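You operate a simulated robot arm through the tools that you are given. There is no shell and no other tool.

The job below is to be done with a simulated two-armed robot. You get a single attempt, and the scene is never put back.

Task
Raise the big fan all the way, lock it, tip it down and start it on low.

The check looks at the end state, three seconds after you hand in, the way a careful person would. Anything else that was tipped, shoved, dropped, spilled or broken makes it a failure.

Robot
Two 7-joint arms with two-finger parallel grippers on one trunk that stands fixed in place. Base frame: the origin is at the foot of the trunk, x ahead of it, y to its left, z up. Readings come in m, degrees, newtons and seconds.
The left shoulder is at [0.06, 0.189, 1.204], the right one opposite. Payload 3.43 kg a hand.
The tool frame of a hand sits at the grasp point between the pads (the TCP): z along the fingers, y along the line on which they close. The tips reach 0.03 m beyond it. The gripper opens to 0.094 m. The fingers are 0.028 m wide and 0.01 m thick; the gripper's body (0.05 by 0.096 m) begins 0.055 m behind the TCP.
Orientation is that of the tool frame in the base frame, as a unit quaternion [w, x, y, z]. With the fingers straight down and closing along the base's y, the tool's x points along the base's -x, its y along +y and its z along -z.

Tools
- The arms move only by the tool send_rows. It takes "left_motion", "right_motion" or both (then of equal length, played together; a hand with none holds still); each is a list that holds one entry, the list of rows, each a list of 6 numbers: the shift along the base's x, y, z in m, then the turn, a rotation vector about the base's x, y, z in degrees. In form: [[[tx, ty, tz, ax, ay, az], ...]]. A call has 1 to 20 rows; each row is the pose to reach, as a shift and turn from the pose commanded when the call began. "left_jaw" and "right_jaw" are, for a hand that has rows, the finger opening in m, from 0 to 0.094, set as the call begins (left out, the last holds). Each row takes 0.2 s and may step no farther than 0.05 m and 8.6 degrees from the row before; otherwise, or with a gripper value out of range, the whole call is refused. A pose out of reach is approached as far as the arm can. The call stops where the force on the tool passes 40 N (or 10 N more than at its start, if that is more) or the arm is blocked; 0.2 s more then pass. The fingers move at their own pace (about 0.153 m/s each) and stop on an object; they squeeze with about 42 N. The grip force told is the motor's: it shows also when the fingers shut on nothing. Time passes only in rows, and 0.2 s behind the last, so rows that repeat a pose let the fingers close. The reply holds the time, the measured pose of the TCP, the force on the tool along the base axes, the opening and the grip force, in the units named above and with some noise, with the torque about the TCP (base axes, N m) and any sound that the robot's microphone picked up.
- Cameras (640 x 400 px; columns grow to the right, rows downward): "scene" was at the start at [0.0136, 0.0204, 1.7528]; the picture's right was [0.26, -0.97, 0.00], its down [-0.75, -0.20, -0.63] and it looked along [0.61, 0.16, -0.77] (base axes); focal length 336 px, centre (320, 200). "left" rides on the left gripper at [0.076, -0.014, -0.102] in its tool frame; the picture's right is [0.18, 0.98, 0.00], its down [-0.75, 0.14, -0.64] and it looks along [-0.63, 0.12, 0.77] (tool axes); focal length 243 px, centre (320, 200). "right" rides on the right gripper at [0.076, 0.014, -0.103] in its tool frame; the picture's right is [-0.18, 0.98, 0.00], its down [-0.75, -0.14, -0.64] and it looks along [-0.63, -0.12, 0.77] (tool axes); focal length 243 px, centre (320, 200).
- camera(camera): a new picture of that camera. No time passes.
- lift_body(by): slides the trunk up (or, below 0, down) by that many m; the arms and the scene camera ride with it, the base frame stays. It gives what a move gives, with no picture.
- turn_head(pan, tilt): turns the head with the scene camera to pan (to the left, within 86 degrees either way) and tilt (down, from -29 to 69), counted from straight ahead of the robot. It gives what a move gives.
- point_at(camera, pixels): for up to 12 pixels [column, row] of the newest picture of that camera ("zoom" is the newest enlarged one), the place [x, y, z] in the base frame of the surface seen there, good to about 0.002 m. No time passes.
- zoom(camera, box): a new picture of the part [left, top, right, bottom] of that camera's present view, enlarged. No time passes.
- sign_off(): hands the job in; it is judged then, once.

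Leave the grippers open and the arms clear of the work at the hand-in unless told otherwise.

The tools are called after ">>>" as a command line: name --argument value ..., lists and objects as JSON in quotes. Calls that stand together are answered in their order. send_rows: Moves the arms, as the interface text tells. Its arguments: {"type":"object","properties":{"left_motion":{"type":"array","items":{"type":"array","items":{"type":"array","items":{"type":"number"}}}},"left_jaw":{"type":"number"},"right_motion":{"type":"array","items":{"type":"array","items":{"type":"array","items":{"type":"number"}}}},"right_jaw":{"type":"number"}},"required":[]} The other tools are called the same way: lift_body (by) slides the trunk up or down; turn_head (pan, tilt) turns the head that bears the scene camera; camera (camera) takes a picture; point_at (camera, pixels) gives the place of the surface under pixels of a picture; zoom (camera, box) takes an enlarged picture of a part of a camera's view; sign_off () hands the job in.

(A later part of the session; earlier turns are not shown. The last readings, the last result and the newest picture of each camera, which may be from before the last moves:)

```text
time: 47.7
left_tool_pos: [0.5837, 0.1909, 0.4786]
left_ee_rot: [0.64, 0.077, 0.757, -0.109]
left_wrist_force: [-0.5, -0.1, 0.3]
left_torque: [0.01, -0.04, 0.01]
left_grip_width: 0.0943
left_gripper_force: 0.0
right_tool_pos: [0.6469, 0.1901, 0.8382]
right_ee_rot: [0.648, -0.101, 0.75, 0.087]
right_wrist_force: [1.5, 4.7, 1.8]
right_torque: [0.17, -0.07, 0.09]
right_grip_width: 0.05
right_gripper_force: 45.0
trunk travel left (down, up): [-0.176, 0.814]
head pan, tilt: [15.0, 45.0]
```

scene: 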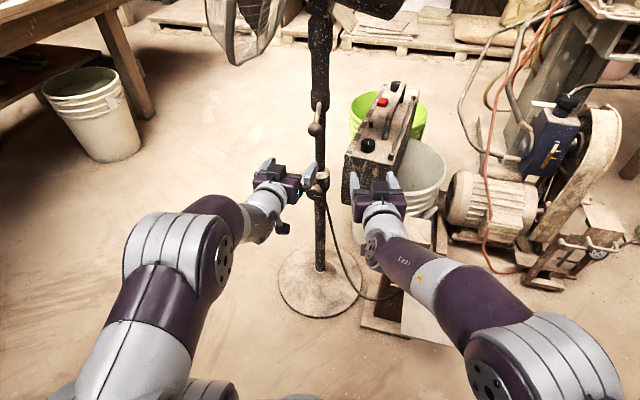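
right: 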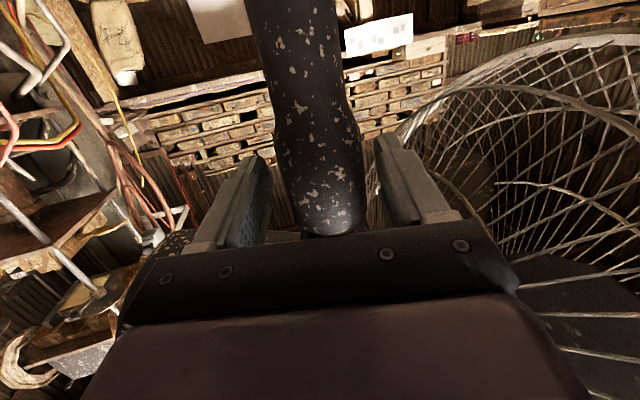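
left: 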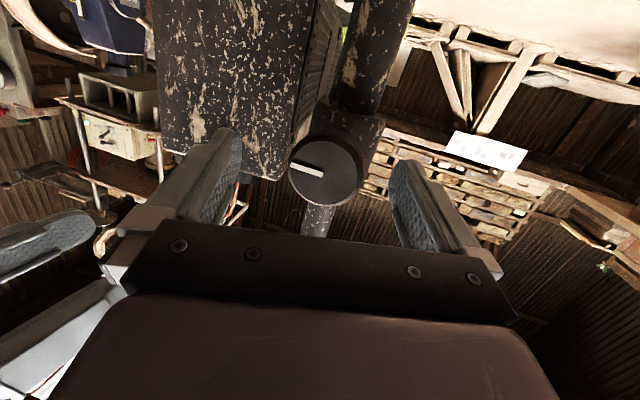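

A firm, calm grip now (0.050 m). The left hand closes on the knob.

>>> send_rows --left_motion '[[[0, 0.0, 0.0, 0, 0, 0], [0, 0.0, 0, 0, 0, 0], [0, 0.0, 0, 0, 0, 0]]]' --left_jaw 0.0

>>> camera --camera "left"

>>> zoom --camera "scene" --box '[280, 140, 360, 220]'

```text
time: 48.7
left_tool_pos: [0.5848, 0.1931, 0.4813]
left_ee_rot: [0.641, 0.075, 0.757, -0.108]
left_wrist_force: [-2.3, 6.0, -1.2]
left_torque: [-0.05, -0.73, -0.15]
left_grip_width: 0.0431
left_gripper_force: 44.2
right_tool_pos: [0.6466, 0.1891, 0.8385]
right_ee_rot: [0.647, -0.101, 0.751, 0.086]
right_wrist_force: [1.7, 3.9, -1.3]
right_torque: [0.19, -0.43, 0.17]
right_grip_width: 0.05
right_gripper_force: 45.0
trunk travel left (down, up): [-0.176, 0.814]
head pan, tilt: [15.0, 45.0]
stopped in row 3 (left hand): the force on the tool passed its limit at 42 N (the readings are from after the stop); the commanded pose is now the measured one
```

```text
taken
```

left: 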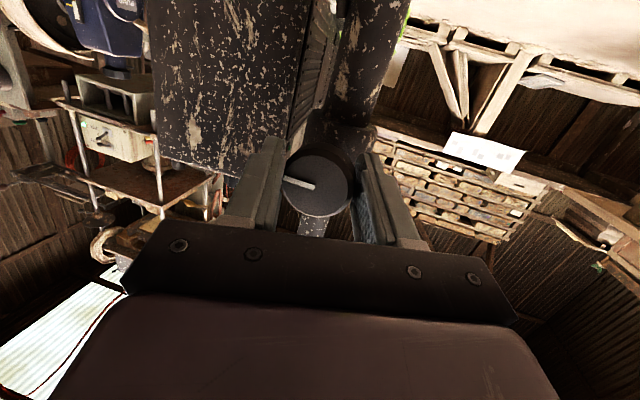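

```text
5.00 times, centred on (320, 180) of scene
```

zoom: 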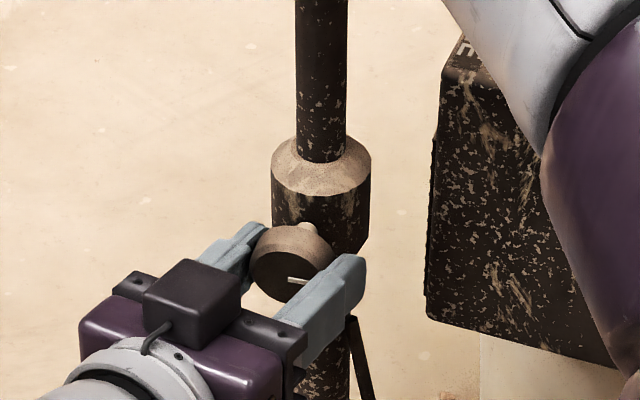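

Both grips hold. I turn the knob counter-clockwise as seen from the robot (negative about base x) in 8° steps, 24° first.

>>> send_rows --left_motion '[[[0, 0.0, 0.0, -8, 0, 0], [0, 0.0, 0, -16, 0, 0], [0, 0.0, 0, -24, 0, 0]]]'

>>> zoom --camera "scene" --box '[280, 140, 360, 220]'

>>> camera --camera "left"

```text
time: 49.3
left_tool_pos: [0.5901, 0.1911, 0.4797]
left_ee_rot: [0.637, -0.023, 0.738, -0.222]
left_wrist_force: [-17.8, 8.8, 4.6]
left_torque: [0.03, -0.46, 0.46]
left_grip_width: 0.0433
left_gripper_force: 45.1
left hand out of reach, approached as far as the arm can: row 2, 3
right_tool_pos: [0.6467, 0.1889, 0.8382]
right_ee_rot: [0.648, -0.102, 0.75, 0.088]
right_wrist_force: [5.6, 8.3, 1.4]
right_torque: [-0.32, 0.8, 0.33]
right_grip_width: 0.0499
right_gripper_force: 44.8
trunk travel left (down, up): [-0.176, 0.814]
head pan, tilt: [15.0, 45.0]
stopped in row 3 (left hand): the force on the tool passed its limit at 122 N (the readings are from after the stop); the commanded pose is now the measured one
```

```text
5.00 times, centred on (320, 180) of scene
```

zoom: 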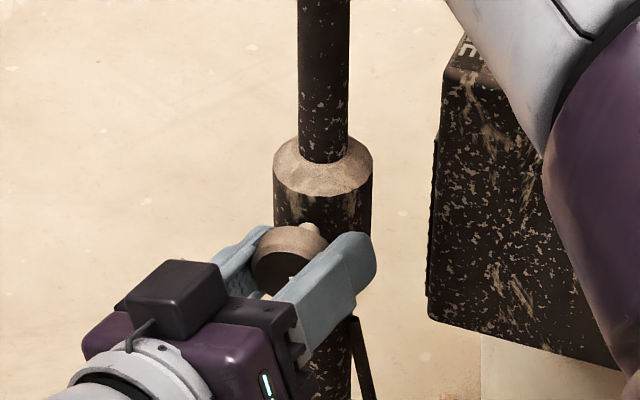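

```text
taken
```

left: 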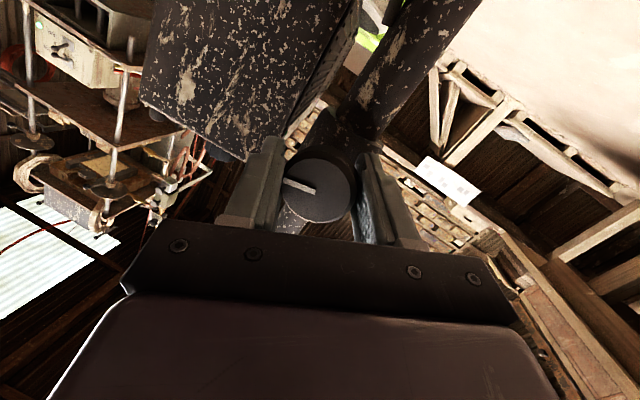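

The knob turned with the hand (~17° counter-clockwise; its white mark kept its place in the hand's view), but the wrist then hit its limit. I open the left hand, back off 6 mm and roll it the other way to get a fresh bite with more travel.

>>> send_rows --left_motion '[[[0, 0.0, 0.0, 0, 0, 0], [-0.003, 0.0, 0, 0, 0, 0], [-0.006, 0.0, 0, 0, 0, 0]]]' --left_jaw 0.08

>>> camera --camera "left"

```text
time: 50.1
left_tool_pos: [0.5886, 0.1895, 0.4825]
left_ee_rot: [0.636, -0.023, 0.74, -0.219]
left_wrist_force: [-0.8, -0.3, -0.3]
left_torque: [0.01, 0.0, -0.03]
left_grip_width: 0.0802
left_gripper_force: 0.0
left hand out of reach, approached as far as the arm can: row 3
right_tool_pos: [0.6458, 0.188, 0.8375]
right_ee_rot: [0.649, -0.101, 0.749, 0.087]
right_wrist_force: [-10.1, 13.7, -1.8]
right_torque: [0.25, -0.36, 0.26]
right_grip_width: 0.0496
right_gripper_force: 45.0
trunk travel left (down, up): [-0.176, 0.814]
head pan, tilt: [15.0, 45.0]
```

```text
taken
```

left: 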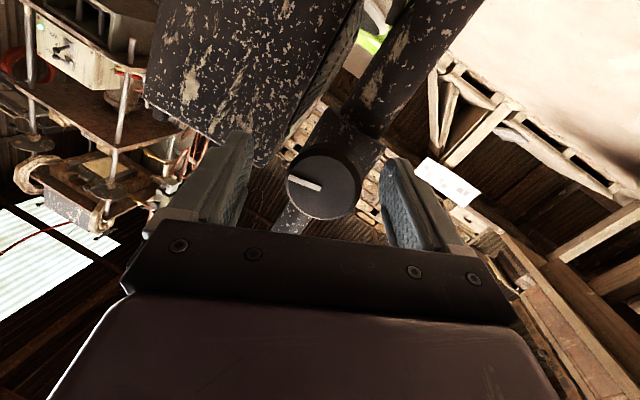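

Open and free; the knob keeps its new angle. I roll the left hand +24° about x around the knob.

>>> send_rows --left_motion '[[[0, 0.0, 0.0, 8, 0, 0], [-0.002, 0.001, -0.001, 16, 0, 0], [-0.004, 0.001, -0.002, 24, 0, 0]]]'

```text
time: 50.9
left_tool_pos: [0.5861, 0.1906, 0.4789]
left_ee_rot: [0.629, 0.11, 0.767, -0.062]
left_wrist_force: [-0.9, 0.2, -0.7]
left_torque: [-0.03, -0.01, 0.01]
left_grip_width: 0.0799
left_gripper_force: 0.1
right_tool_pos: [0.6475, 0.1894, 0.8378]
right_ee_rot: [0.649, -0.099, 0.749, 0.085]
right_wrist_force: [-11.4, 17.2, -1.4]
right_torque: [0.41, 0.11, 0.17]
right_grip_width: 0.0496
right_gripper_force: 45.4
trunk travel left (down, up): [-0.176, 0.814]
head pan, tilt: [15.0, 45.0]
```

In reach. I keep rolling +24° more.

>>> send_rows --left_motion '[[[-0.001, 0.0, 0.0, 8, 0, 0], [-0.002, 0.0, 0, 16, 0, 0], [-0.002, 0.0, 0, 24, 0, 0]]]'

>>> camera --camera "left"

>>> zoom --camera "scene" --box '[280, 140, 360, 220]'

```text
time: 51.6
left_tool_pos: [0.5998, 0.2103, 0.492]
left_ee_rot: [0.594, 0.212, 0.775, 0.035]
left_wrist_force: [-5.4, -12.8, -5.1]
left_torque: [-0.06, 0.16, -0.07]
left_grip_width: 0.0881
left_gripper_force: 7.5
left hand out of reach, approached as far as the arm can: row 1, 2, 3
right_tool_pos: [0.6468, 0.1899, 0.8382]
right_ee_rot: [0.649, -0.102, 0.749, 0.088]
right_wrist_force: [-5.3, 12.5, 3.0]
right_torque: [-0.57, 0.19, 0.33]
right_grip_width: 0.0498
right_gripper_force: 44.6
trunk travel left (down, up): [-0.176, 0.814]
head pan, tilt: [15.0, 45.0]
stopped in row 3 (left hand): the force on the tool passed its limit at 87 N (the readings are from after the stop); the commanded pose is now the measured one
```

```text
taken
```

left: 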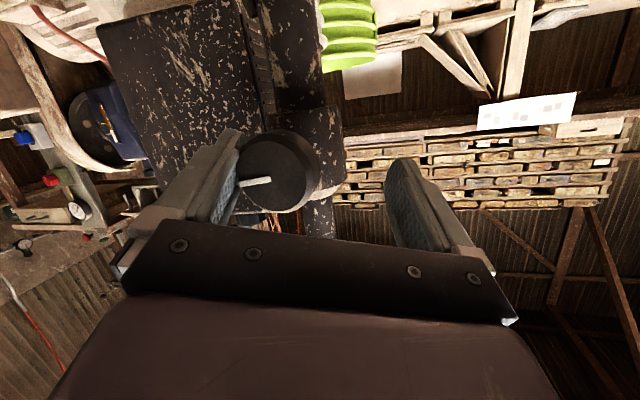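

```text
5.00 times, centred on (320, 180) of scene
```

zoom: 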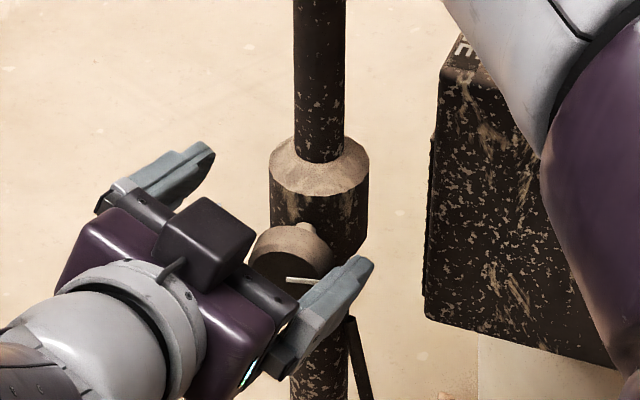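

The left hand rolled out of its range and its −y finger leans on the knob (−13 N). I move it up and left to free it, then check.

>>> send_rows --left_motion '[[[-0.004, 0.004, 0.0, 0, 0, -3], [-0.008, 0.0, 0.0, 0, 0, -6]]]'

>>> camera --camera "left"

```text
time: 52.2
left_tool_pos: [0.5931, 0.2122, 0.495]
left_ee_rot: [0.597, 0.25, 0.763, 0.006]
left_wrist_force: [-0.2, -13.1, -6.3]
left_torque: [-0.02, -0.01, 0.05]
left_grip_width: 0.0882
left_gripper_force: 7.7
right_tool_pos: [0.6469, 0.1899, 0.8375]
right_ee_rot: [0.648, -0.101, 0.75, 0.088]
right_wrist_force: [-15.6, 13.3, -0.7]
right_torque: [0.09, -1.01, 0.19]
right_grip_width: 0.0496
right_gripper_force: 44.7
trunk travel left (down, up): [-0.176, 0.814]
head pan, tilt: [15.0, 45.0]
```

```text
taken
```

left: 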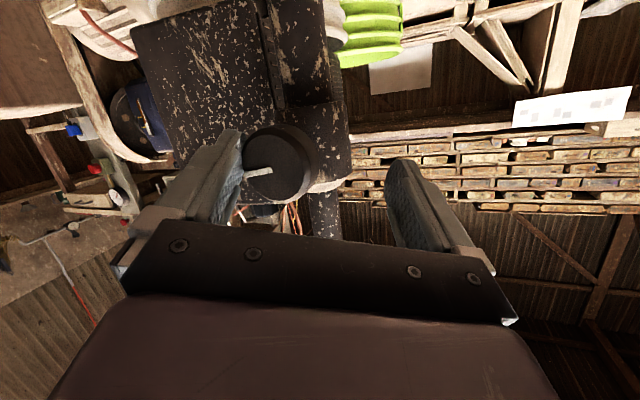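

In reach now with a +23° roll. The knob leans on the −y finger, so I centre the hand on the knob: 20 mm right, 14 mm down, 7 mm back.

>>> send_rows --left_motion '[[[-0.004, -0.01, -0.007, 0, 0, 0], [-0.007, -0.02, -0.014, 0, 0, 0]]]'

>>> camera --camera "left"

```text
time: 52.8
left_tool_pos: [0.5866, 0.1939, 0.483]
left_ee_rot: [0.598, 0.249, 0.762, 0.007]
left_wrist_force: [0.8, 0.6, 0.3]
left_torque: [0.01, 0.01, 0.0]
left_grip_width: 0.0799
left_gripper_force: 0.0
right_tool_pos: [0.6469, 0.1895, 0.8382]
right_ee_rot: [0.649, -0.1, 0.75, 0.087]
right_wrist_force: [-13.3, 11.2, 1.1]
right_torque: [0.14, 0.79, 0.0]
right_grip_width: 0.0499
right_gripper_force: 44.7
trunk travel left (down, up): [-0.176, 0.814]
head pan, tilt: [15.0, 45.0]
```

```text
taken
```

left: 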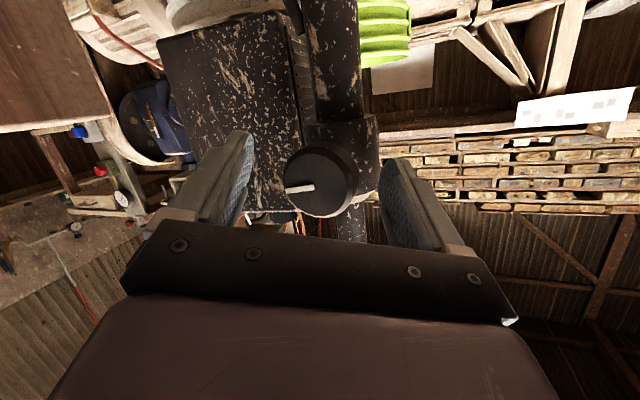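

Centred and free. I try 16° more roll about the tool's own axis, keeping the pointing direction.

>>> send_rows --left_motion '[[[0, 0, 0, 7.3, -2.3, -2.3], [0, -0.002, -0.001, 14.6, -4.6, -4.6]]]'

```text
time: 53.5
left_tool_pos: [0.6093, 0.2053, 0.4933]
left_ee_rot: [0.578, 0.36, 0.728, 0.073]
left_wrist_force: [-7.4, -8.9, -7.9]
left_torque: [-0.01, -0.05, -0.09]
left_grip_width: 0.0881
left_gripper_force: 7.2
left hand out of reach, approached as far as the arm can: row 1, 2
right_tool_pos: [0.6459, 0.1889, 0.8381]
right_ee_rot: [0.648, -0.102, 0.749, 0.088]
right_wrist_force: [-7.4, 7.4, -0.6]
right_torque: [-0.53, -0.09, 0.32]
right_grip_width: 0.0497
right_gripper_force: 44.8
trunk travel left (down, up): [-0.176, 0.814]
head pan, tilt: [15.0, 45.0]
stopped in row 2 (left hand): the force on the tool passed its limit at 43 N (the readings are from after the stop); the commanded pose is now the measured one
```

It drifts outward again at this roll. I bring the hand back to centre on the knob with a little inward yaw.

>>> send_rows --left_motion '[[[-0.008, -0.004, -0.004, 0, 0, -3], [-0.016, -0.009, -0.008, 0, 0, -6]]]'

>>> camera --camera "left"

```text
time: 54.1
left_tool_pos: [0.5932, 0.2004, 0.49]
left_ee_rot: [0.584, 0.397, 0.707, 0.046]
left_wrist_force: [1.7, 4.2, 2.7]
left_torque: [-0.02, -0.13, 0.25]
left_grip_width: 0.0832
left_gripper_force: 2.9
right_tool_pos: [0.6473, 0.1889, 0.8381]
right_ee_rot: [0.648, -0.101, 0.75, 0.088]
right_wrist_force: [-13.9, 3.4, -8.5]
right_torque: [0.09, -0.59, 0.22]
right_grip_width: 0.0494
right_gripper_force: 44.8
trunk travel left (down, up): [-0.176, 0.814]
head pan, tilt: [15.0, 45.0]
```

```text
taken
```

left: 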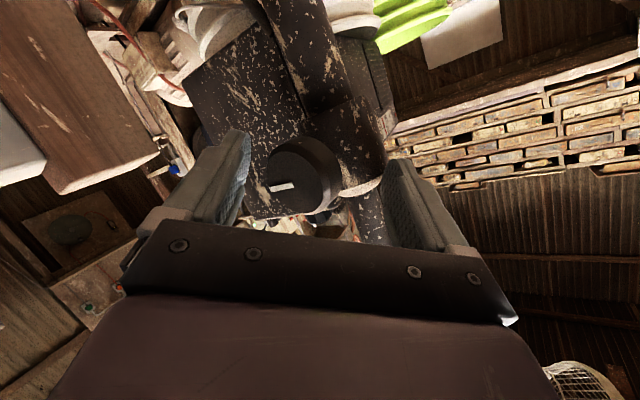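

With more inward yaw it is in reach at +38° roll. I centre on the knob (shift −6, −6, −8 mm) and grip it.

>>> send_rows --left_motion '[[[-0.006, -0.0064, -0.0076, 0, 0, 0], [-0.006, -0.0064, -0.0076, 0, 0, 0]]]'

>>> camera --camera "left"

```text
time: 54.9
left_tool_pos: [0.593, 0.1999, 0.4878]
left_ee_rot: [0.587, 0.393, 0.707, 0.045]
left_wrist_force: [-18.2, 23.7, 13.1]
left_torque: [-0.28, -0.77, 1.51]
left_grip_width: 0.0877
left_gripper_force: 6.4
left hand out of reach, approached as far as the arm can: row 1, 2
right_tool_pos: [0.6467, 0.1885, 0.8383]
right_ee_rot: [0.649, -0.103, 0.749, 0.089]
right_wrist_force: [7.8, 12.2, 4.5]
right_torque: [-0.09, 0.54, 0.33]
right_grip_width: 0.0497
right_gripper_force: 44.8
trunk travel left (down, up): [-0.176, 0.814]
head pan, tilt: [15.0, 45.0]
stopped in row 2 (left hand): the force on the tool passed its limit at 43 N (the readings are from after the stop); the commanded pose is now the measured one
```

```text
taken
```

left: 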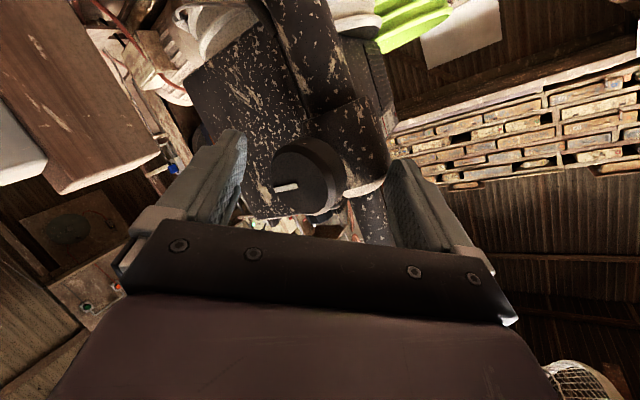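

The rolled +y fingertip touches the collar. I narrow the left opening to 0.06 m and draw back along the tool axis.

>>> send_rows --left_motion '[[[-0.004, 0.006, 0.005, 0, 0, 0], [-0.006, 0.012, 0.01, 0, 0, -3]]]' --left_jaw 0.065

>>> camera --camera "left"

>>> zoom --camera "scene" --box '[280, 140, 360, 220]'

```text
time: 55.5
left_tool_pos: [0.5861, 0.2058, 0.4933]
left_ee_rot: [0.585, 0.415, 0.696, 0.026]
left_wrist_force: [-0.5, -0.3, 0.5]
left_torque: [-0.02, 0.01, 0.0]
left_grip_width: 0.0648
left_gripper_force: 0.1
right_tool_pos: [0.6456, 0.1881, 0.8384]
right_ee_rot: [0.649, -0.101, 0.749, 0.088]
right_wrist_force: [-6.1, 20.7, 5.9]
right_torque: [-0.06, -0.32, 0.27]
right_grip_width: 0.0498
right_gripper_force: 44.8
trunk travel left (down, up): [-0.176, 0.814]
head pan, tilt: [15.0, 45.0]
```

```text
taken
```

left: 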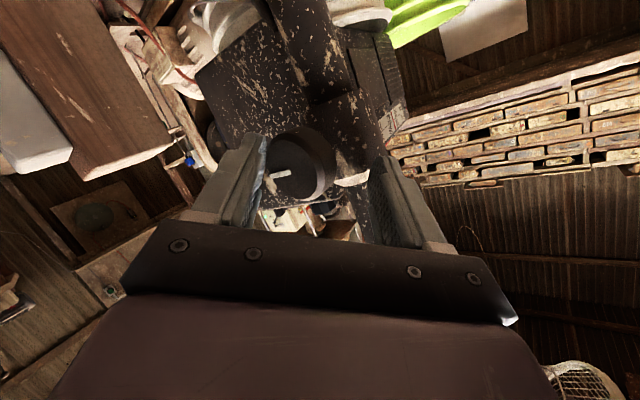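

```text
5.00 times, centred on (320, 180) of scene
```

zoom: 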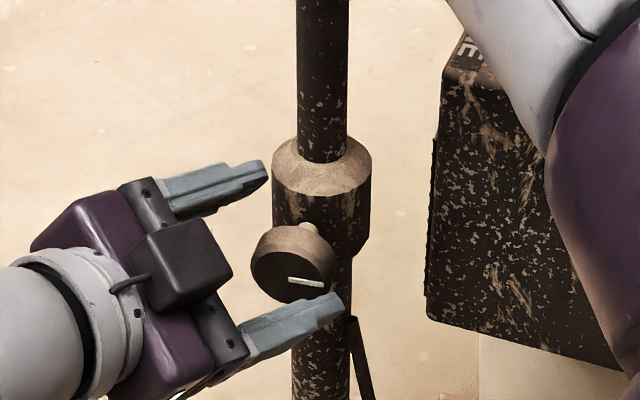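

The knob's mark is back at its first angle, so that bite achieved nothing lasting. The left arm is badly folded. I take the left hand well out to the left in free space to re-posture the arm before trying again.

>>> send_rows --left_motion '[[[-0.01, 0.015, 0.008, 0, 0, 0], [-0.015, 0.04, 0.015, 0, 0, 0], [-0.015, 0.075, 0.015, 0, 0, 0], [-0.015, 0.11, 0.015, 0, 0, 0], [-0.015, 0.14, 0.015, 0, 0, 0]]]'

>>> camera --camera "scene"

```text
time: 56.7
left_tool_pos: [0.5731, 0.308, 0.5107]
left_ee_rot: [0.586, 0.414, 0.696, 0.029]
left_wrist_force: [-1.2, 0.4, -0.5]
left_torque: [0.0, 0.01, 0.02]
left_grip_width: 0.0649
left_gripper_force: 0.1
left hand out of reach, approached as far as the arm can: row 4, 5
right_tool_pos: [0.6468, 0.1891, 0.8362]
right_ee_rot: [0.648, -0.102, 0.75, 0.087]
right_wrist_force: [-10.8, 22.1, 7.0]
right_torque: [0.41, 0.08, 0.11]
right_grip_width: 0.0495
right_gripper_force: 45.1
trunk travel left (down, up): [-0.176, 0.814]
head pan, tilt: [15.0, 45.0]
```

```text
taken
```

scene: 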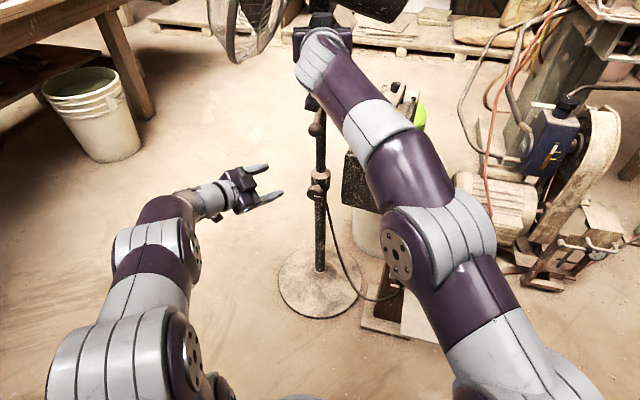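

Now in free space to the left. I test how far the left wrist rolls about its own axis here (negative direction, 80°), well clear of the pole.

>>> send_rows --left_motion '[[[0, 0, 0, -6.7, 3.6, 2.5], [0, 0, 0, -13.4, 7.1, 5], [0, 0, 0, -20.2, 10.7, 7.5], [0, 0, 0, -26.9, 14.2, 10], [0, 0, 0, -33.6, 17.8, 12.5], [0, 0, 0, -40.3, 21.4, 15], [0, 0, 0, -47, 24.9, 17.5], [0, 0, 0, -53.8, 28.5, 20], [0, 0, 0, -60.5, 32, 22.5], [0, 0, 0, -67.2, 35.6, 25]]]'

```text
time: 58.9
left_tool_pos: [0.5721, 0.3081, 0.5123]
left_ee_rot: [0.467, -0.132, 0.798, -0.356]
left_wrist_force: [-0.4, 0.9, -1.1]
left_torque: [0.03, -0.01, -0.03]
left_grip_width: 0.065
left_gripper_force: 0.2
right_tool_pos: [0.6463, 0.1899, 0.8386]
right_ee_rot: [0.649, -0.101, 0.749, 0.087]
right_wrist_force: [-12.0, 23.2, 5.6]
right_torque: [0.11, 0.01, 0.14]
right_grip_width: 0.0496
right_gripper_force: 45.4
trunk travel left (down, up): [-0.176, 0.814]
head pan, tilt: [15.0, 45.0]
```

Pure roll is free; only the pointing direction binds. A better idea: grip the knob's rim from the left side (tool pointing −y, fingers above and below the disk) and swing the hand about the knob's axis, upper-left to lower-left. I turn the left hand to point right (−y), in free space at y≈0.34.

>>> send_rows --left_motion '[[[0.002, 0.004, -0.003, -4.25, 3.2, -5.75], [0.004, 0.008, -0.007, -8.5, 6.4, -11.5], [0.007, 0.012, -0.01, -12.7, 9.6, -17.2], [0.009, 0.015, -0.013, -17, 12.8, -23], [0.011, 0.018, -0.017, -21.2, 16.05, -28.7], [0.013, 0.021, -0.02, -25.5, 19.3, -34.5], [0.016, 0.024, -0.023, -29.7, 22.5, -40.2], [0.018, 0.027, -0.027, -34, 25.7, -46], [0.02, 0.03, -0.03, -38.2, 28.9, -51.7]]]'

>>> camera --camera "scene"

>>> camera --camera "left"

```text
time: 59.9
left_tool_pos: [0.5616, 0.2789, 0.4637]
left_ee_rot: [0.357, -0.173, 0.83, -0.393]
left_wrist_force: [0.0, 0.2, 0.3]
left_torque: [0.01, 0.0, -0.02]
left_grip_width: 0.0649
left_gripper_force: 0.1
left hand out of reach, approached as far as the arm can: row 1, 2, 3, 4, 5
right_tool_pos: [0.647, 0.1888, 0.8375]
right_ee_rot: [0.649, -0.102, 0.749, 0.089]
right_wrist_force: [-1.2, 12.8, -1.1]
right_torque: [0.29, -1.25, 0.35]
right_grip_width: 0.05
right_gripper_force: 44.9
trunk travel left (down, up): [-0.176, 0.814]
head pan, tilt: [15.0, 45.0]
stopped in row 5 (right hand): the force on the tool passed its limit at 49 N (the readings are from after the stop); the commanded pose is now the measured one
```

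```text
taken
```

scene: 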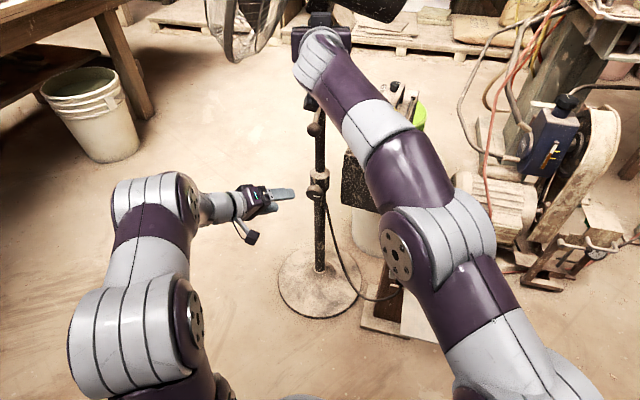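

```text
taken
```

left: 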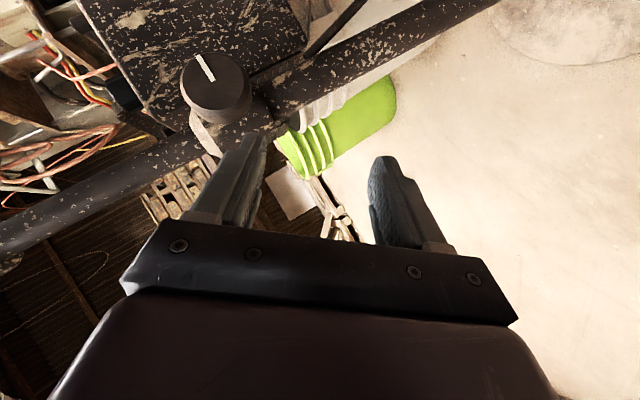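

The stop came from stress in the right hand's hold, not from the left. I open the right fingers around the neck to relieve it while I re-posture the left arm.

>>> send_rows --right_motion '[[[0, 0, 0, 0, 0, 0], [0, 0, 0, 0, 0, 0]]]' --right_jaw 0.066

```text
time: 60.5
left_tool_pos: [0.5616, 0.2793, 0.4639]
left_ee_rot: [0.355, -0.174, 0.83, -0.393]
left_wrist_force: [-0.6, 0.1, 0.7]
left_torque: [-0.01, 0.01, 0.02]
left_grip_width: 0.0651
left_gripper_force: 0.0
right_tool_pos: [0.6481, 0.1867, 0.8376]
right_ee_rot: [0.648, -0.1, 0.75, 0.088]
right_wrist_force: [-0.9, 0.0, -0.9]
right_torque: [0.0, -0.01, -0.02]
right_grip_width: 0.0663
right_gripper_force: 0.1
trunk travel left (down, up): [-0.176, 0.814]
head pan, tilt: [15.0, 45.0]
```

Free now. The left hand points right-forward-down with its closing line nearly square to the knob's axis — a good starting angle on the upper left of the knob. I move it to a pre-grasp point 0.07 m from the knob: (0.543, 0.228, 0.511).

>>> send_rows --left_motion '[[[-0.012, -0.01, 0.02, 0, 0, 0], [-0.018, -0.025, 0.035, 0, 0, 0], [-0.0185, -0.051, 0.047, 0, 0, 0]]]'

>>> camera --camera "left"

>>> zoom --camera "scene" --box '[260, 130, 360, 230]'

```text
time: 61.3
left_tool_pos: [0.5427, 0.2283, 0.512]
left_ee_rot: [0.355, -0.174, 0.83, -0.393]
left_wrist_force: [-0.4, -0.1, -0.4]
left_torque: [0.0, 0.05, 0.01]
left_grip_width: 0.0651
left_gripper_force: 0.2
right_tool_pos: [0.6468, 0.1874, 0.8376]
right_ee_rot: [0.648, -0.1, 0.75, 0.088]
right_wrist_force: [0.3, -0.3, 0.5]
right_torque: [-0.03, 0.01, 0.0]
right_grip_width: 0.0657
right_gripper_force: 0.1
trunk travel left (down, up): [-0.176, 0.814]
head pan, tilt: [15.0, 45.0]
```

```text
taken
```

left: 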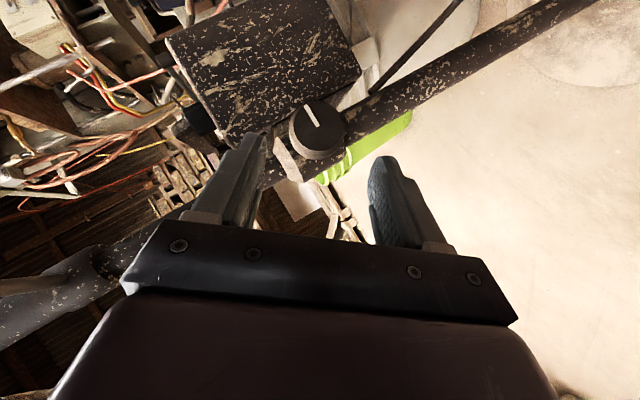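

```text
4.00 times, centred on (310, 180) of scene
```

zoom: 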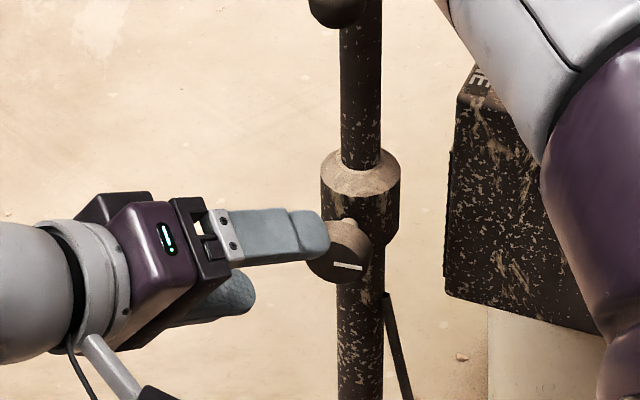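

In reach and lined up: the knob lies between the fingers. I advance along the tool to enclose the knob, and the right hand closes on the neck again at the same time.

>>> send_rows --left_motion '[[[0.015, -0.011, -0.0095, 0, 0, 0], [0.03, -0.022, -0.019, 0, 0, 0], [0.045, -0.033, -0.0285, 0, 0, 0]]]' --right_motion '[[[0, 0.001, 0, 0, 0, 0], [0, 0.001, 0, 0, 0, 0], [0, 0.001, 0, 0, 0, 0]]]' --right_jaw 0.0

>>> camera --camera "left"

>>> zoom --camera "scene" --box '[260, 130, 360, 230]'

```text
time: 62.1
left_tool_pos: [0.5869, 0.1961, 0.483]
left_ee_rot: [0.356, -0.173, 0.83, -0.393]
left_wrist_force: [0.0, -1.1, -0.4]
left_torque: [0.0, -0.01, 0.0]
left_grip_width: 0.0652
left_gripper_force: 0.0
right_tool_pos: [0.6476, 0.1892, 0.8386]
right_ee_rot: [0.648, -0.101, 0.749, 0.089]
right_wrist_force: [-5.1, 6.1, -2.6]
right_torque: [-0.1, -0.09, 0.21]
right_grip_width: 0.0498
right_gripper_force: 45.0
trunk travel left (down, up): [-0.176, 0.814]
head pan, tilt: [15.0, 45.0]
```

```text
taken
```

left: 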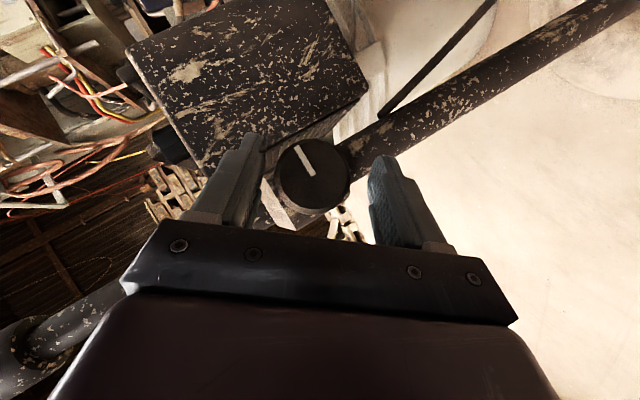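

```text
4.00 times, centred on (310, 180) of scene
```

zoom: 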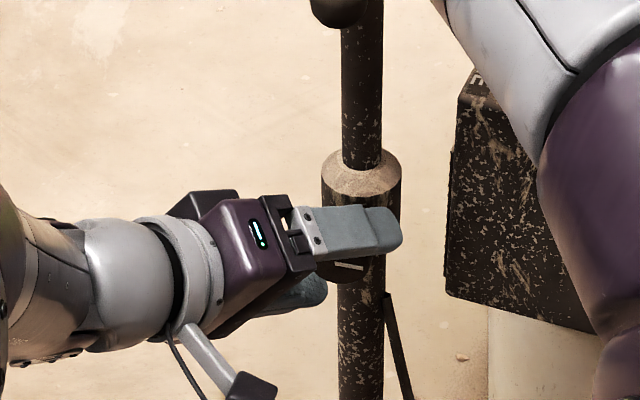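

The knob is well between the fingers. I close the left hand on it.

>>> send_rows --left_motion '[[[0, 0, 0, 0, 0, 0], [0, 0, 0, 0, 0, 0]]]' --left_jaw 0.0

>>> camera --camera "left"

```text
time: 62.7
left_tool_pos: [0.5863, 0.1956, 0.4868]
left_ee_rot: [0.357, -0.17, 0.829, -0.396]
left_wrist_force: [-10.4, -26.0, 27.8]
left_torque: [-0.21, -0.3, -0.43]
left_grip_width: 0.0414
left_gripper_force: 44.7
right_tool_pos: [0.6464, 0.1904, 0.8379]
right_ee_rot: [0.648, -0.101, 0.75, 0.088]
right_wrist_force: [17.7, 27.1, 0.0]
right_torque: [0.01, 0.12, 0.1]
right_grip_width: 0.0501
right_gripper_force: 44.7
trunk travel left (down, up): [-0.176, 0.814]
head pan, tilt: [15.0, 45.0]
```

```text
taken
```

left: 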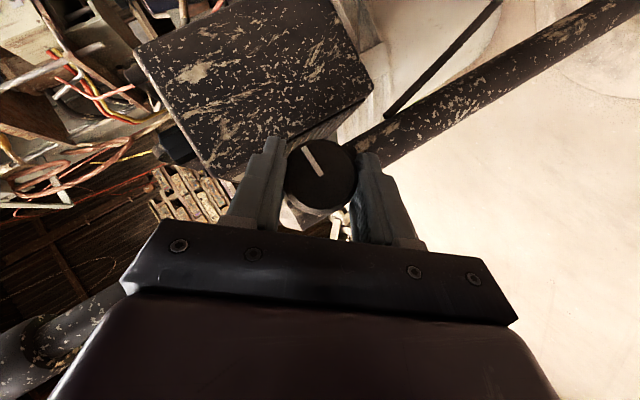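

Gripped (0.041 m). The grip pushes the hand slightly off-centre, so I yield 3 mm and begin turning: −24° about x (counter-clockwise seen from the robot).

>>> send_rows --left_motion '[[[0, -0.002, 0.0025, 0, 0, 0], [0, -0.002, 0.0025, -8, 0, 0], [0, -0.0015, 0.0015, -16, 0, 0], [0, -0.001, 0.0005, -24, 0, 0]]]'

>>> camera --camera "left"

>>> zoom --camera "scene" --box '[260, 130, 360, 230]'

```text
time: 63.7
left_tool_pos: [0.587, 0.1959, 0.4858]
left_ee_rot: [0.338, -0.211, 0.783, -0.478]
left_wrist_force: [-1.1, -1.5, 10.6]
left_torque: [-0.06, -0.48, -0.65]
left_grip_width: 0.0418
left_gripper_force: 44.8
left hand out of reach, approached as far as the arm can: row 3, 4
right_tool_pos: [0.647, 0.1892, 0.8378]
right_ee_rot: [0.648, -0.101, 0.75, 0.088]
right_wrist_force: [-1.1, 13.5, -4.2]
right_torque: [-0.39, 0.24, 0.04]
right_grip_width: 0.0499
right_gripper_force: 45.3
trunk travel left (down, up): [-0.176, 0.814]
head pan, tilt: [15.0, 45.0]
```

```text
taken
```

left: 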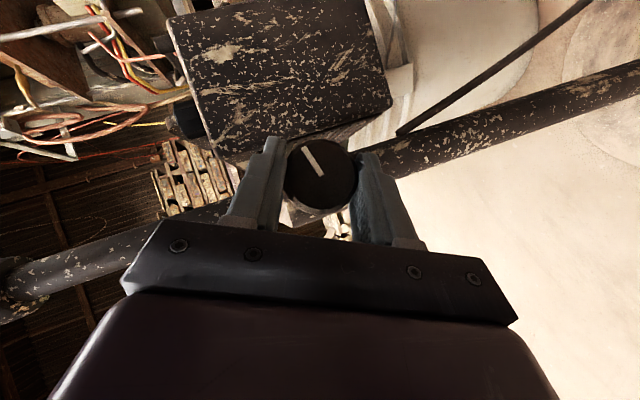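

```text
4.00 times, centred on (310, 180) of scene
```

zoom: 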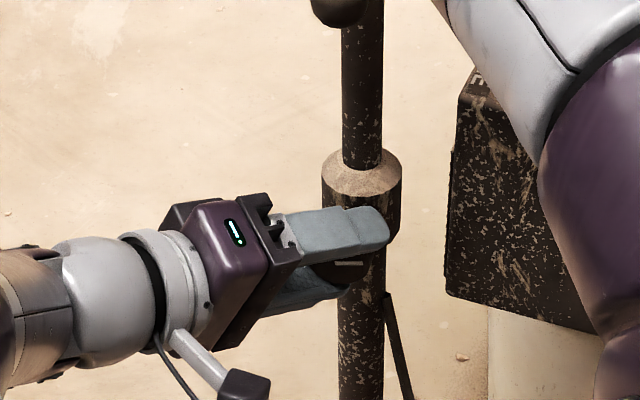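

The knob turned ~13° with the hand (its mark moved from +11° to level in the scene view), until the arm bound again. Rolling about the tool's own axis is easier for this arm, so I continue the turn while swinging the hand's pointing toward the knob's axis.

>>> send_rows --left_motion '[[[0, 0, 0, -6.1, 2.5, 4.2], [-0.001, -0.001, 0, -12.2, 4.9, 8.5], [-0.001, -0.001, 0, -18.4, 7.4, 12.7]]]'

>>> camera --camera "left"

>>> zoom --camera "scene" --box '[260, 130, 360, 230]'

```text
time: 64.5
left_tool_pos: [0.5855, 0.1954, 0.483]
left_ee_rot: [0.298, -0.375, 0.689, -0.543]
left_wrist_force: [5.5, -4.2, 18.1]
left_torque: [-0.08, -0.41, -1.35]
left_grip_width: 0.0429
left_gripper_force: 45.2
right_tool_pos: [0.6459, 0.19, 0.8383]
right_ee_rot: [0.648, -0.101, 0.75, 0.087]
right_wrist_force: [-2.7, 14.8, -6.4]
right_torque: [-0.41, 0.24, 0.06]
right_grip_width: 0.0499
right_gripper_force: 44.6
trunk travel left (down, up): [-0.176, 0.814]
head pan, tilt: [15.0, 45.0]
```

```text
taken
```

left: 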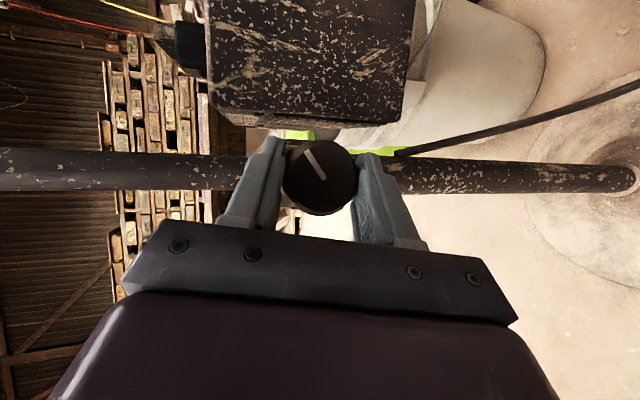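

```text
4.00 times, centred on (310, 180) of scene
```

zoom: 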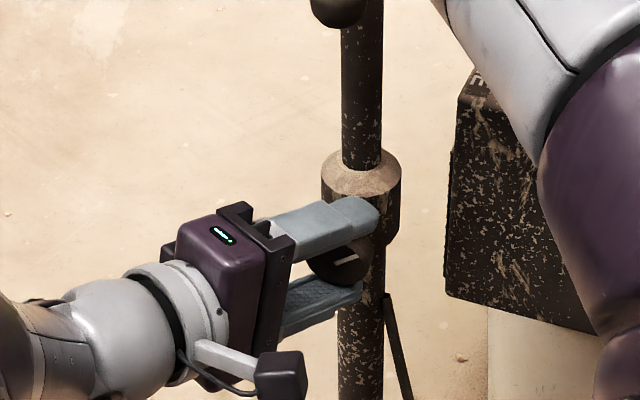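

This works, all in reach: the knob's mark now slants upward. I continue the same turn.

>>> send_rows --left_motion '[[[0, 0, 0, -6.1, 2.5, 4.2], [0, -0.001, 0, -12.2, 4.9, 8.5], [0, -0.001, -0.001, -18.4, 7.4, 12.7], [0, -0.001, -0.001, -24.5, 9.8, 17]]]'

>>> camera --camera "left"

>>> zoom --camera "scene" --box '[260, 130, 360, 230]'

```text
time: 65.1
left_tool_pos: [0.5849, 0.1915, 0.4849]
left_ee_rot: [0.274, -0.445, 0.635, -0.568]
left_wrist_force: [-19.3, 2.7, 9.0]
left_torque: [0.0, -0.77, 0.74]
left_grip_width: 0.0431
left_gripper_force: 45.3
right_tool_pos: [0.6466, 0.1894, 0.838]
right_ee_rot: [0.649, -0.102, 0.749, 0.089]
right_wrist_force: [12.7, 8.1, 6.1]
right_torque: [-0.53, 0.66, 0.24]
right_grip_width: 0.05
right_gripper_force: 44.9
trunk travel left (down, up): [-0.176, 0.814]
head pan, tilt: [15.0, 45.0]
stopped in row 2 (left hand): the force on the tool passed its limit at 47 N (the readings are from after the stop); the commanded pose is now the measured one
```

```text
taken
```

left: 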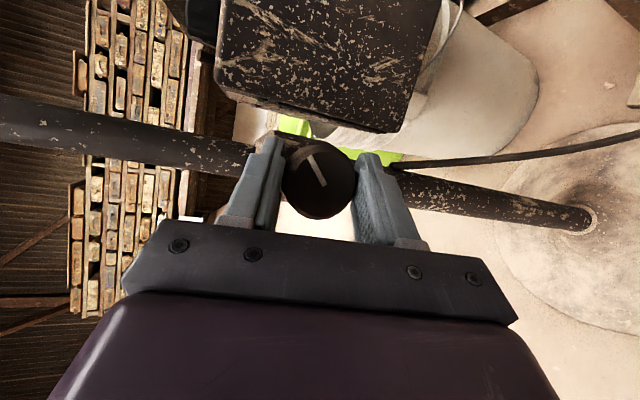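

```text
4.00 times, centred on (310, 180) of scene
```

zoom: 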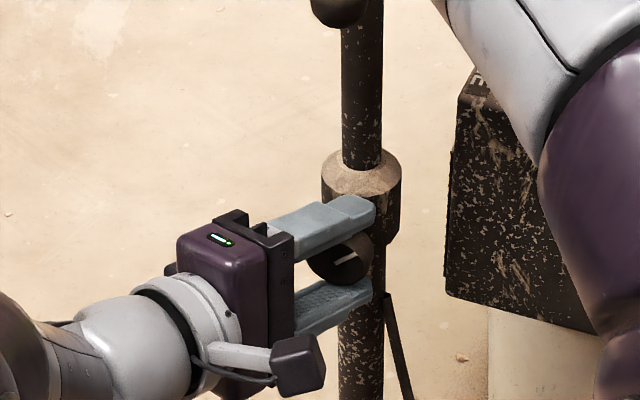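

A brief force spike stopped it; the mark now slopes clearly upward (~45-50° turned in all). I continue in gentler 4° steps, yielding 2 mm back.

>>> send_rows --left_motion '[[[-0.002, 0, 0, 0, 0, 0], [-0.002, 0, 0, -3.1, 1.2, 2.1], [-0.002, 0, 0, -6.1, 2.5, 4.2], [-0.002, 0, 0, -9.2, 3.7, 6.3], [-0.002, 0, 0, -12.2, 4.9, 8.5], [-0.002, 0, 0, -15.3, 6.2, 10.6], [-0.002, 0, 0, -18.4, 7.4, 12.7]]]'

>>> zoom --camera "scene" --box '[260, 130, 360, 230]'

```text
time: 66.7
left_tool_pos: [0.5845, 0.1925, 0.4866]
left_ee_rot: [-0.22, 0.586, -0.499, 0.6]
left_wrist_force: [10.4, -3.0, 15.0]
left_torque: [-0.06, -0.74, -1.16]
left_grip_width: 0.0432
left_gripper_force: 45.3
right_tool_pos: [0.6463, 0.1885, 0.8385]
right_ee_rot: [0.648, -0.101, 0.75, 0.088]
right_wrist_force: [-0.6, 12.4, 4.0]
right_torque: [0.1, -0.39, 0.16]
right_grip_width: 0.0496
right_gripper_force: 44.9
trunk travel left (down, up): [-0.176, 0.814]
head pan, tilt: [15.0, 45.0]
```

```text
4.00 times, centred on (310, 180) of scene
```

zoom: 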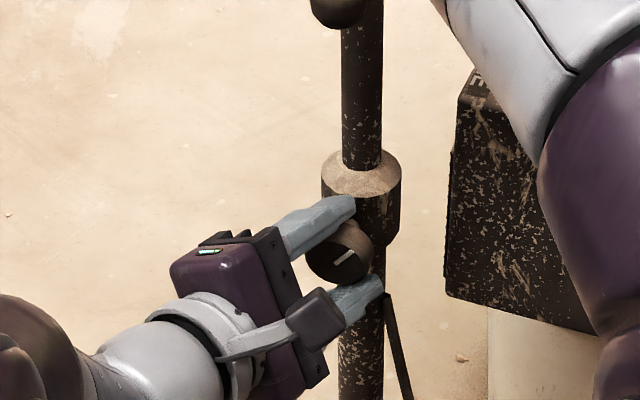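

I check the left view to see whether the knob still turns with the hand or slips.

>>> camera --camera "left"

>>> zoom --camera "scene" --box '[310, 170, 350, 210]'

```text
taken
```

left: 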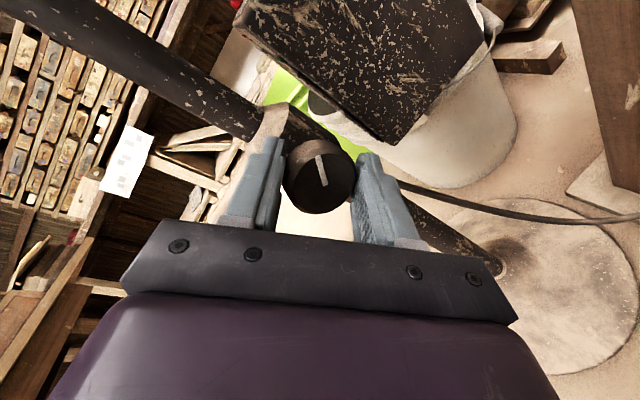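

```text
10.00 times, centred on (330, 190) of scene
```

zoom: 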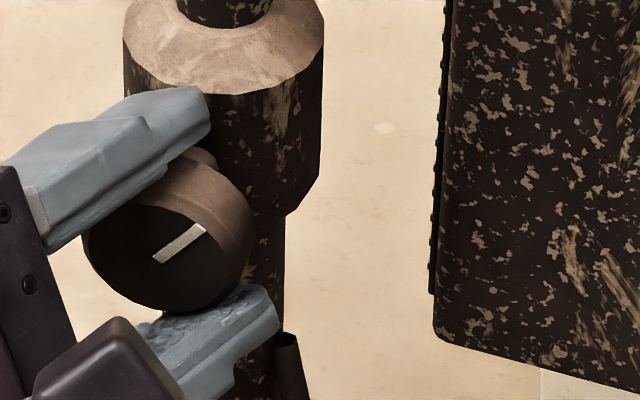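

In the last stretch the knob slipped slightly in the fingers — perhaps it is at the end of its loosening travel. I test: the right hand lifts the neck gently by 8 mm.

>>> send_rows --right_motion '[[[0, 0, 0.003, 0, 0, 0], [0, 0, 0.006, 0, 0, 0], [0, 0, 0.008, 0, 0, 0]]]'

>>> zoom --camera "scene" --box '[270, 80, 370, 220]'

```text
time: 67.4
left_tool_pos: [0.5827, 0.1925, 0.4858]
left_ee_rot: [-0.219, 0.586, -0.499, 0.6]
left_wrist_force: [-3.4, 3.7, -0.4]
left_torque: [0.03, -0.58, -0.73]
left_grip_width: 0.043
left_gripper_force: 45.1
right_tool_pos: [0.6464, 0.1881, 0.8392]
right_ee_rot: [0.643, -0.101, 0.754, 0.086]
right_wrist_force: [-11.6, -2.8, -4.8]
right_torque: [0.28, -0.98, 0.0]
right_grip_width: 0.0497
right_gripper_force: 44.9
trunk travel left (down, up): [-0.176, 0.814]
head pan, tilt: [15.0, 45.0]
stopped in row 3 (right hand): the force on the tool passed its limit at 42 N (the readings are from after the stop); the commanded pose is now the measured one
```

```text
2.86 times, centred on (320, 150) of scene
```

zoom: 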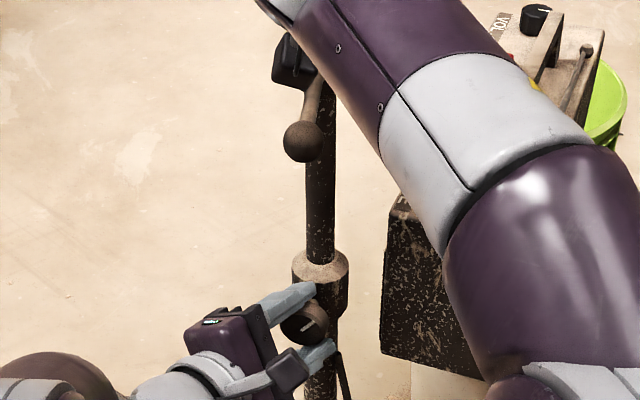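

Still held fast — the neck did not rise before 42 N. The knob needs more turns. The hand now points nearly along the knob's axis, and rolling about the tool axis is free, so I open the left fingers and roll back 120° for a new bite.

>>> send_rows --left_motion '[[[0, -0.001, -0.003, 0, 0, 0], [0, -0.001, -0.004, 0, 0, 0], [0, -0.001, -0.004, 7.4, -2.7, -1.5], [0, -0.001, -0.004, 14.8, -5.5, -3], [0, -0.001, -0.004, 22.1, -8.2, -4.4], [0, -0.001, -0.004, 29.5, -10.9, -5.9]]]' --left_jaw 0.064

>>> camera --camera "left"

```text
time: 68.8
left_tool_pos: [0.5841, 0.1907, 0.4815]
left_ee_rot: [0.377, -0.424, 0.642, -0.516]
left_wrist_force: [0.4, -0.7, -0.5]
left_torque: [0.0, 0.02, 0.02]
left_grip_width: 0.0639
left_gripper_force: 0.1
right_tool_pos: [0.646, 0.1899, 0.8384]
right_ee_rot: [0.644, -0.102, 0.754, 0.086]
right_wrist_force: [-20.1, -2.6, -5.5]
right_torque: [-0.06, 0.52, 0.05]
right_grip_width: 0.0499
right_gripper_force: 45.0
trunk travel left (down, up): [-0.176, 0.814]
head pan, tilt: [15.0, 45.0]
```

```text
taken
```

left: 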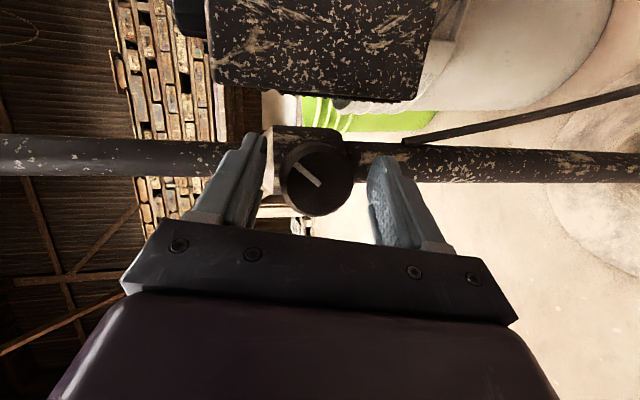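

In reach and free of the knob. I roll back another 80°.

>>> send_rows --left_motion '[[[0, 0, 0, 7.4, -2.7, -1.5], [0, 0, 0, 14.8, -5.5, -3], [0, 0, 0, 22.1, -8.2, -4.4], [0, 0, 0, 29.5, -10.9, -5.9], [0, 0, 0, 36.9, -13.6, -7.4], [0, 0, 0, 44.3, -16.4, -8.9]]]'

>>> camera --camera "left"

```text
time: 70.2
left_tool_pos: [0.5841, 0.1916, 0.4823]
left_ee_rot: [0.555, -0.127, 0.759, -0.316]
left_wrist_force: [0.4, 0.6, 0.7]
left_torque: [0.01, 0.0, 0.03]
left_grip_width: 0.0637
left_gripper_force: 0.2
right_tool_pos: [0.6472, 0.1894, 0.8387]
right_ee_rot: [0.644, -0.102, 0.753, 0.086]
right_wrist_force: [-19.0, -2.1, -6.2]
right_torque: [0.09, 0.34, 0.04]
right_grip_width: 0.05
right_gripper_force: 44.7
trunk travel left (down, up): [-0.176, 0.814]
head pan, tilt: [15.0, 45.0]
```

```text
taken
```

left: 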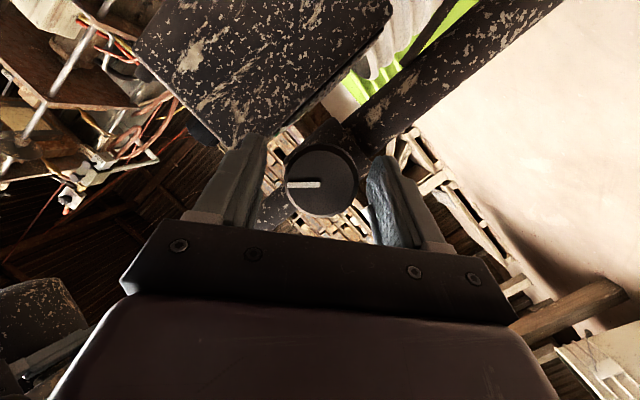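

Still free and centred. Another 48° back.

>>> send_rows --left_motion '[[[0, 0, 0, 7.4, -2.7, -1.5], [0, 0, 0, 14.8, -5.5, -3], [0, 0, 0, 22.1, -8.2, -4.4], [0, 0, 0, 29.5, -10.9, -5.9], [0, 0, 0, 36.9, -13.6, -7.4], [0, 0, 0, 44.3, -16.4, -8.9]]]'

>>> camera --camera "left"

```text
time: 71.6
left_tool_pos: [0.584, 0.1916, 0.4827]
left_ee_rot: [0.636, 0.195, 0.744, -0.064]
left_wrist_force: [0.1, 0.8, -0.3]
left_torque: [0.02, -0.03, 0.0]
left_grip_width: 0.0639
left_gripper_force: 0.1
right_tool_pos: [0.6471, 0.189, 0.8377]
right_ee_rot: [0.644, -0.103, 0.753, 0.088]
right_wrist_force: [-16.9, -1.1, -3.2]
right_torque: [-0.01, 0.17, 0.04]
right_grip_width: 0.0501
right_gripper_force: 44.9
trunk travel left (down, up): [-0.176, 0.814]
head pan, tilt: [15.0, 45.0]
```

```text
taken
```

left: 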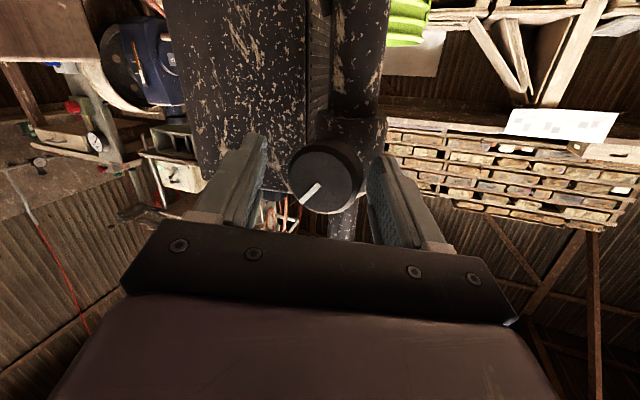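

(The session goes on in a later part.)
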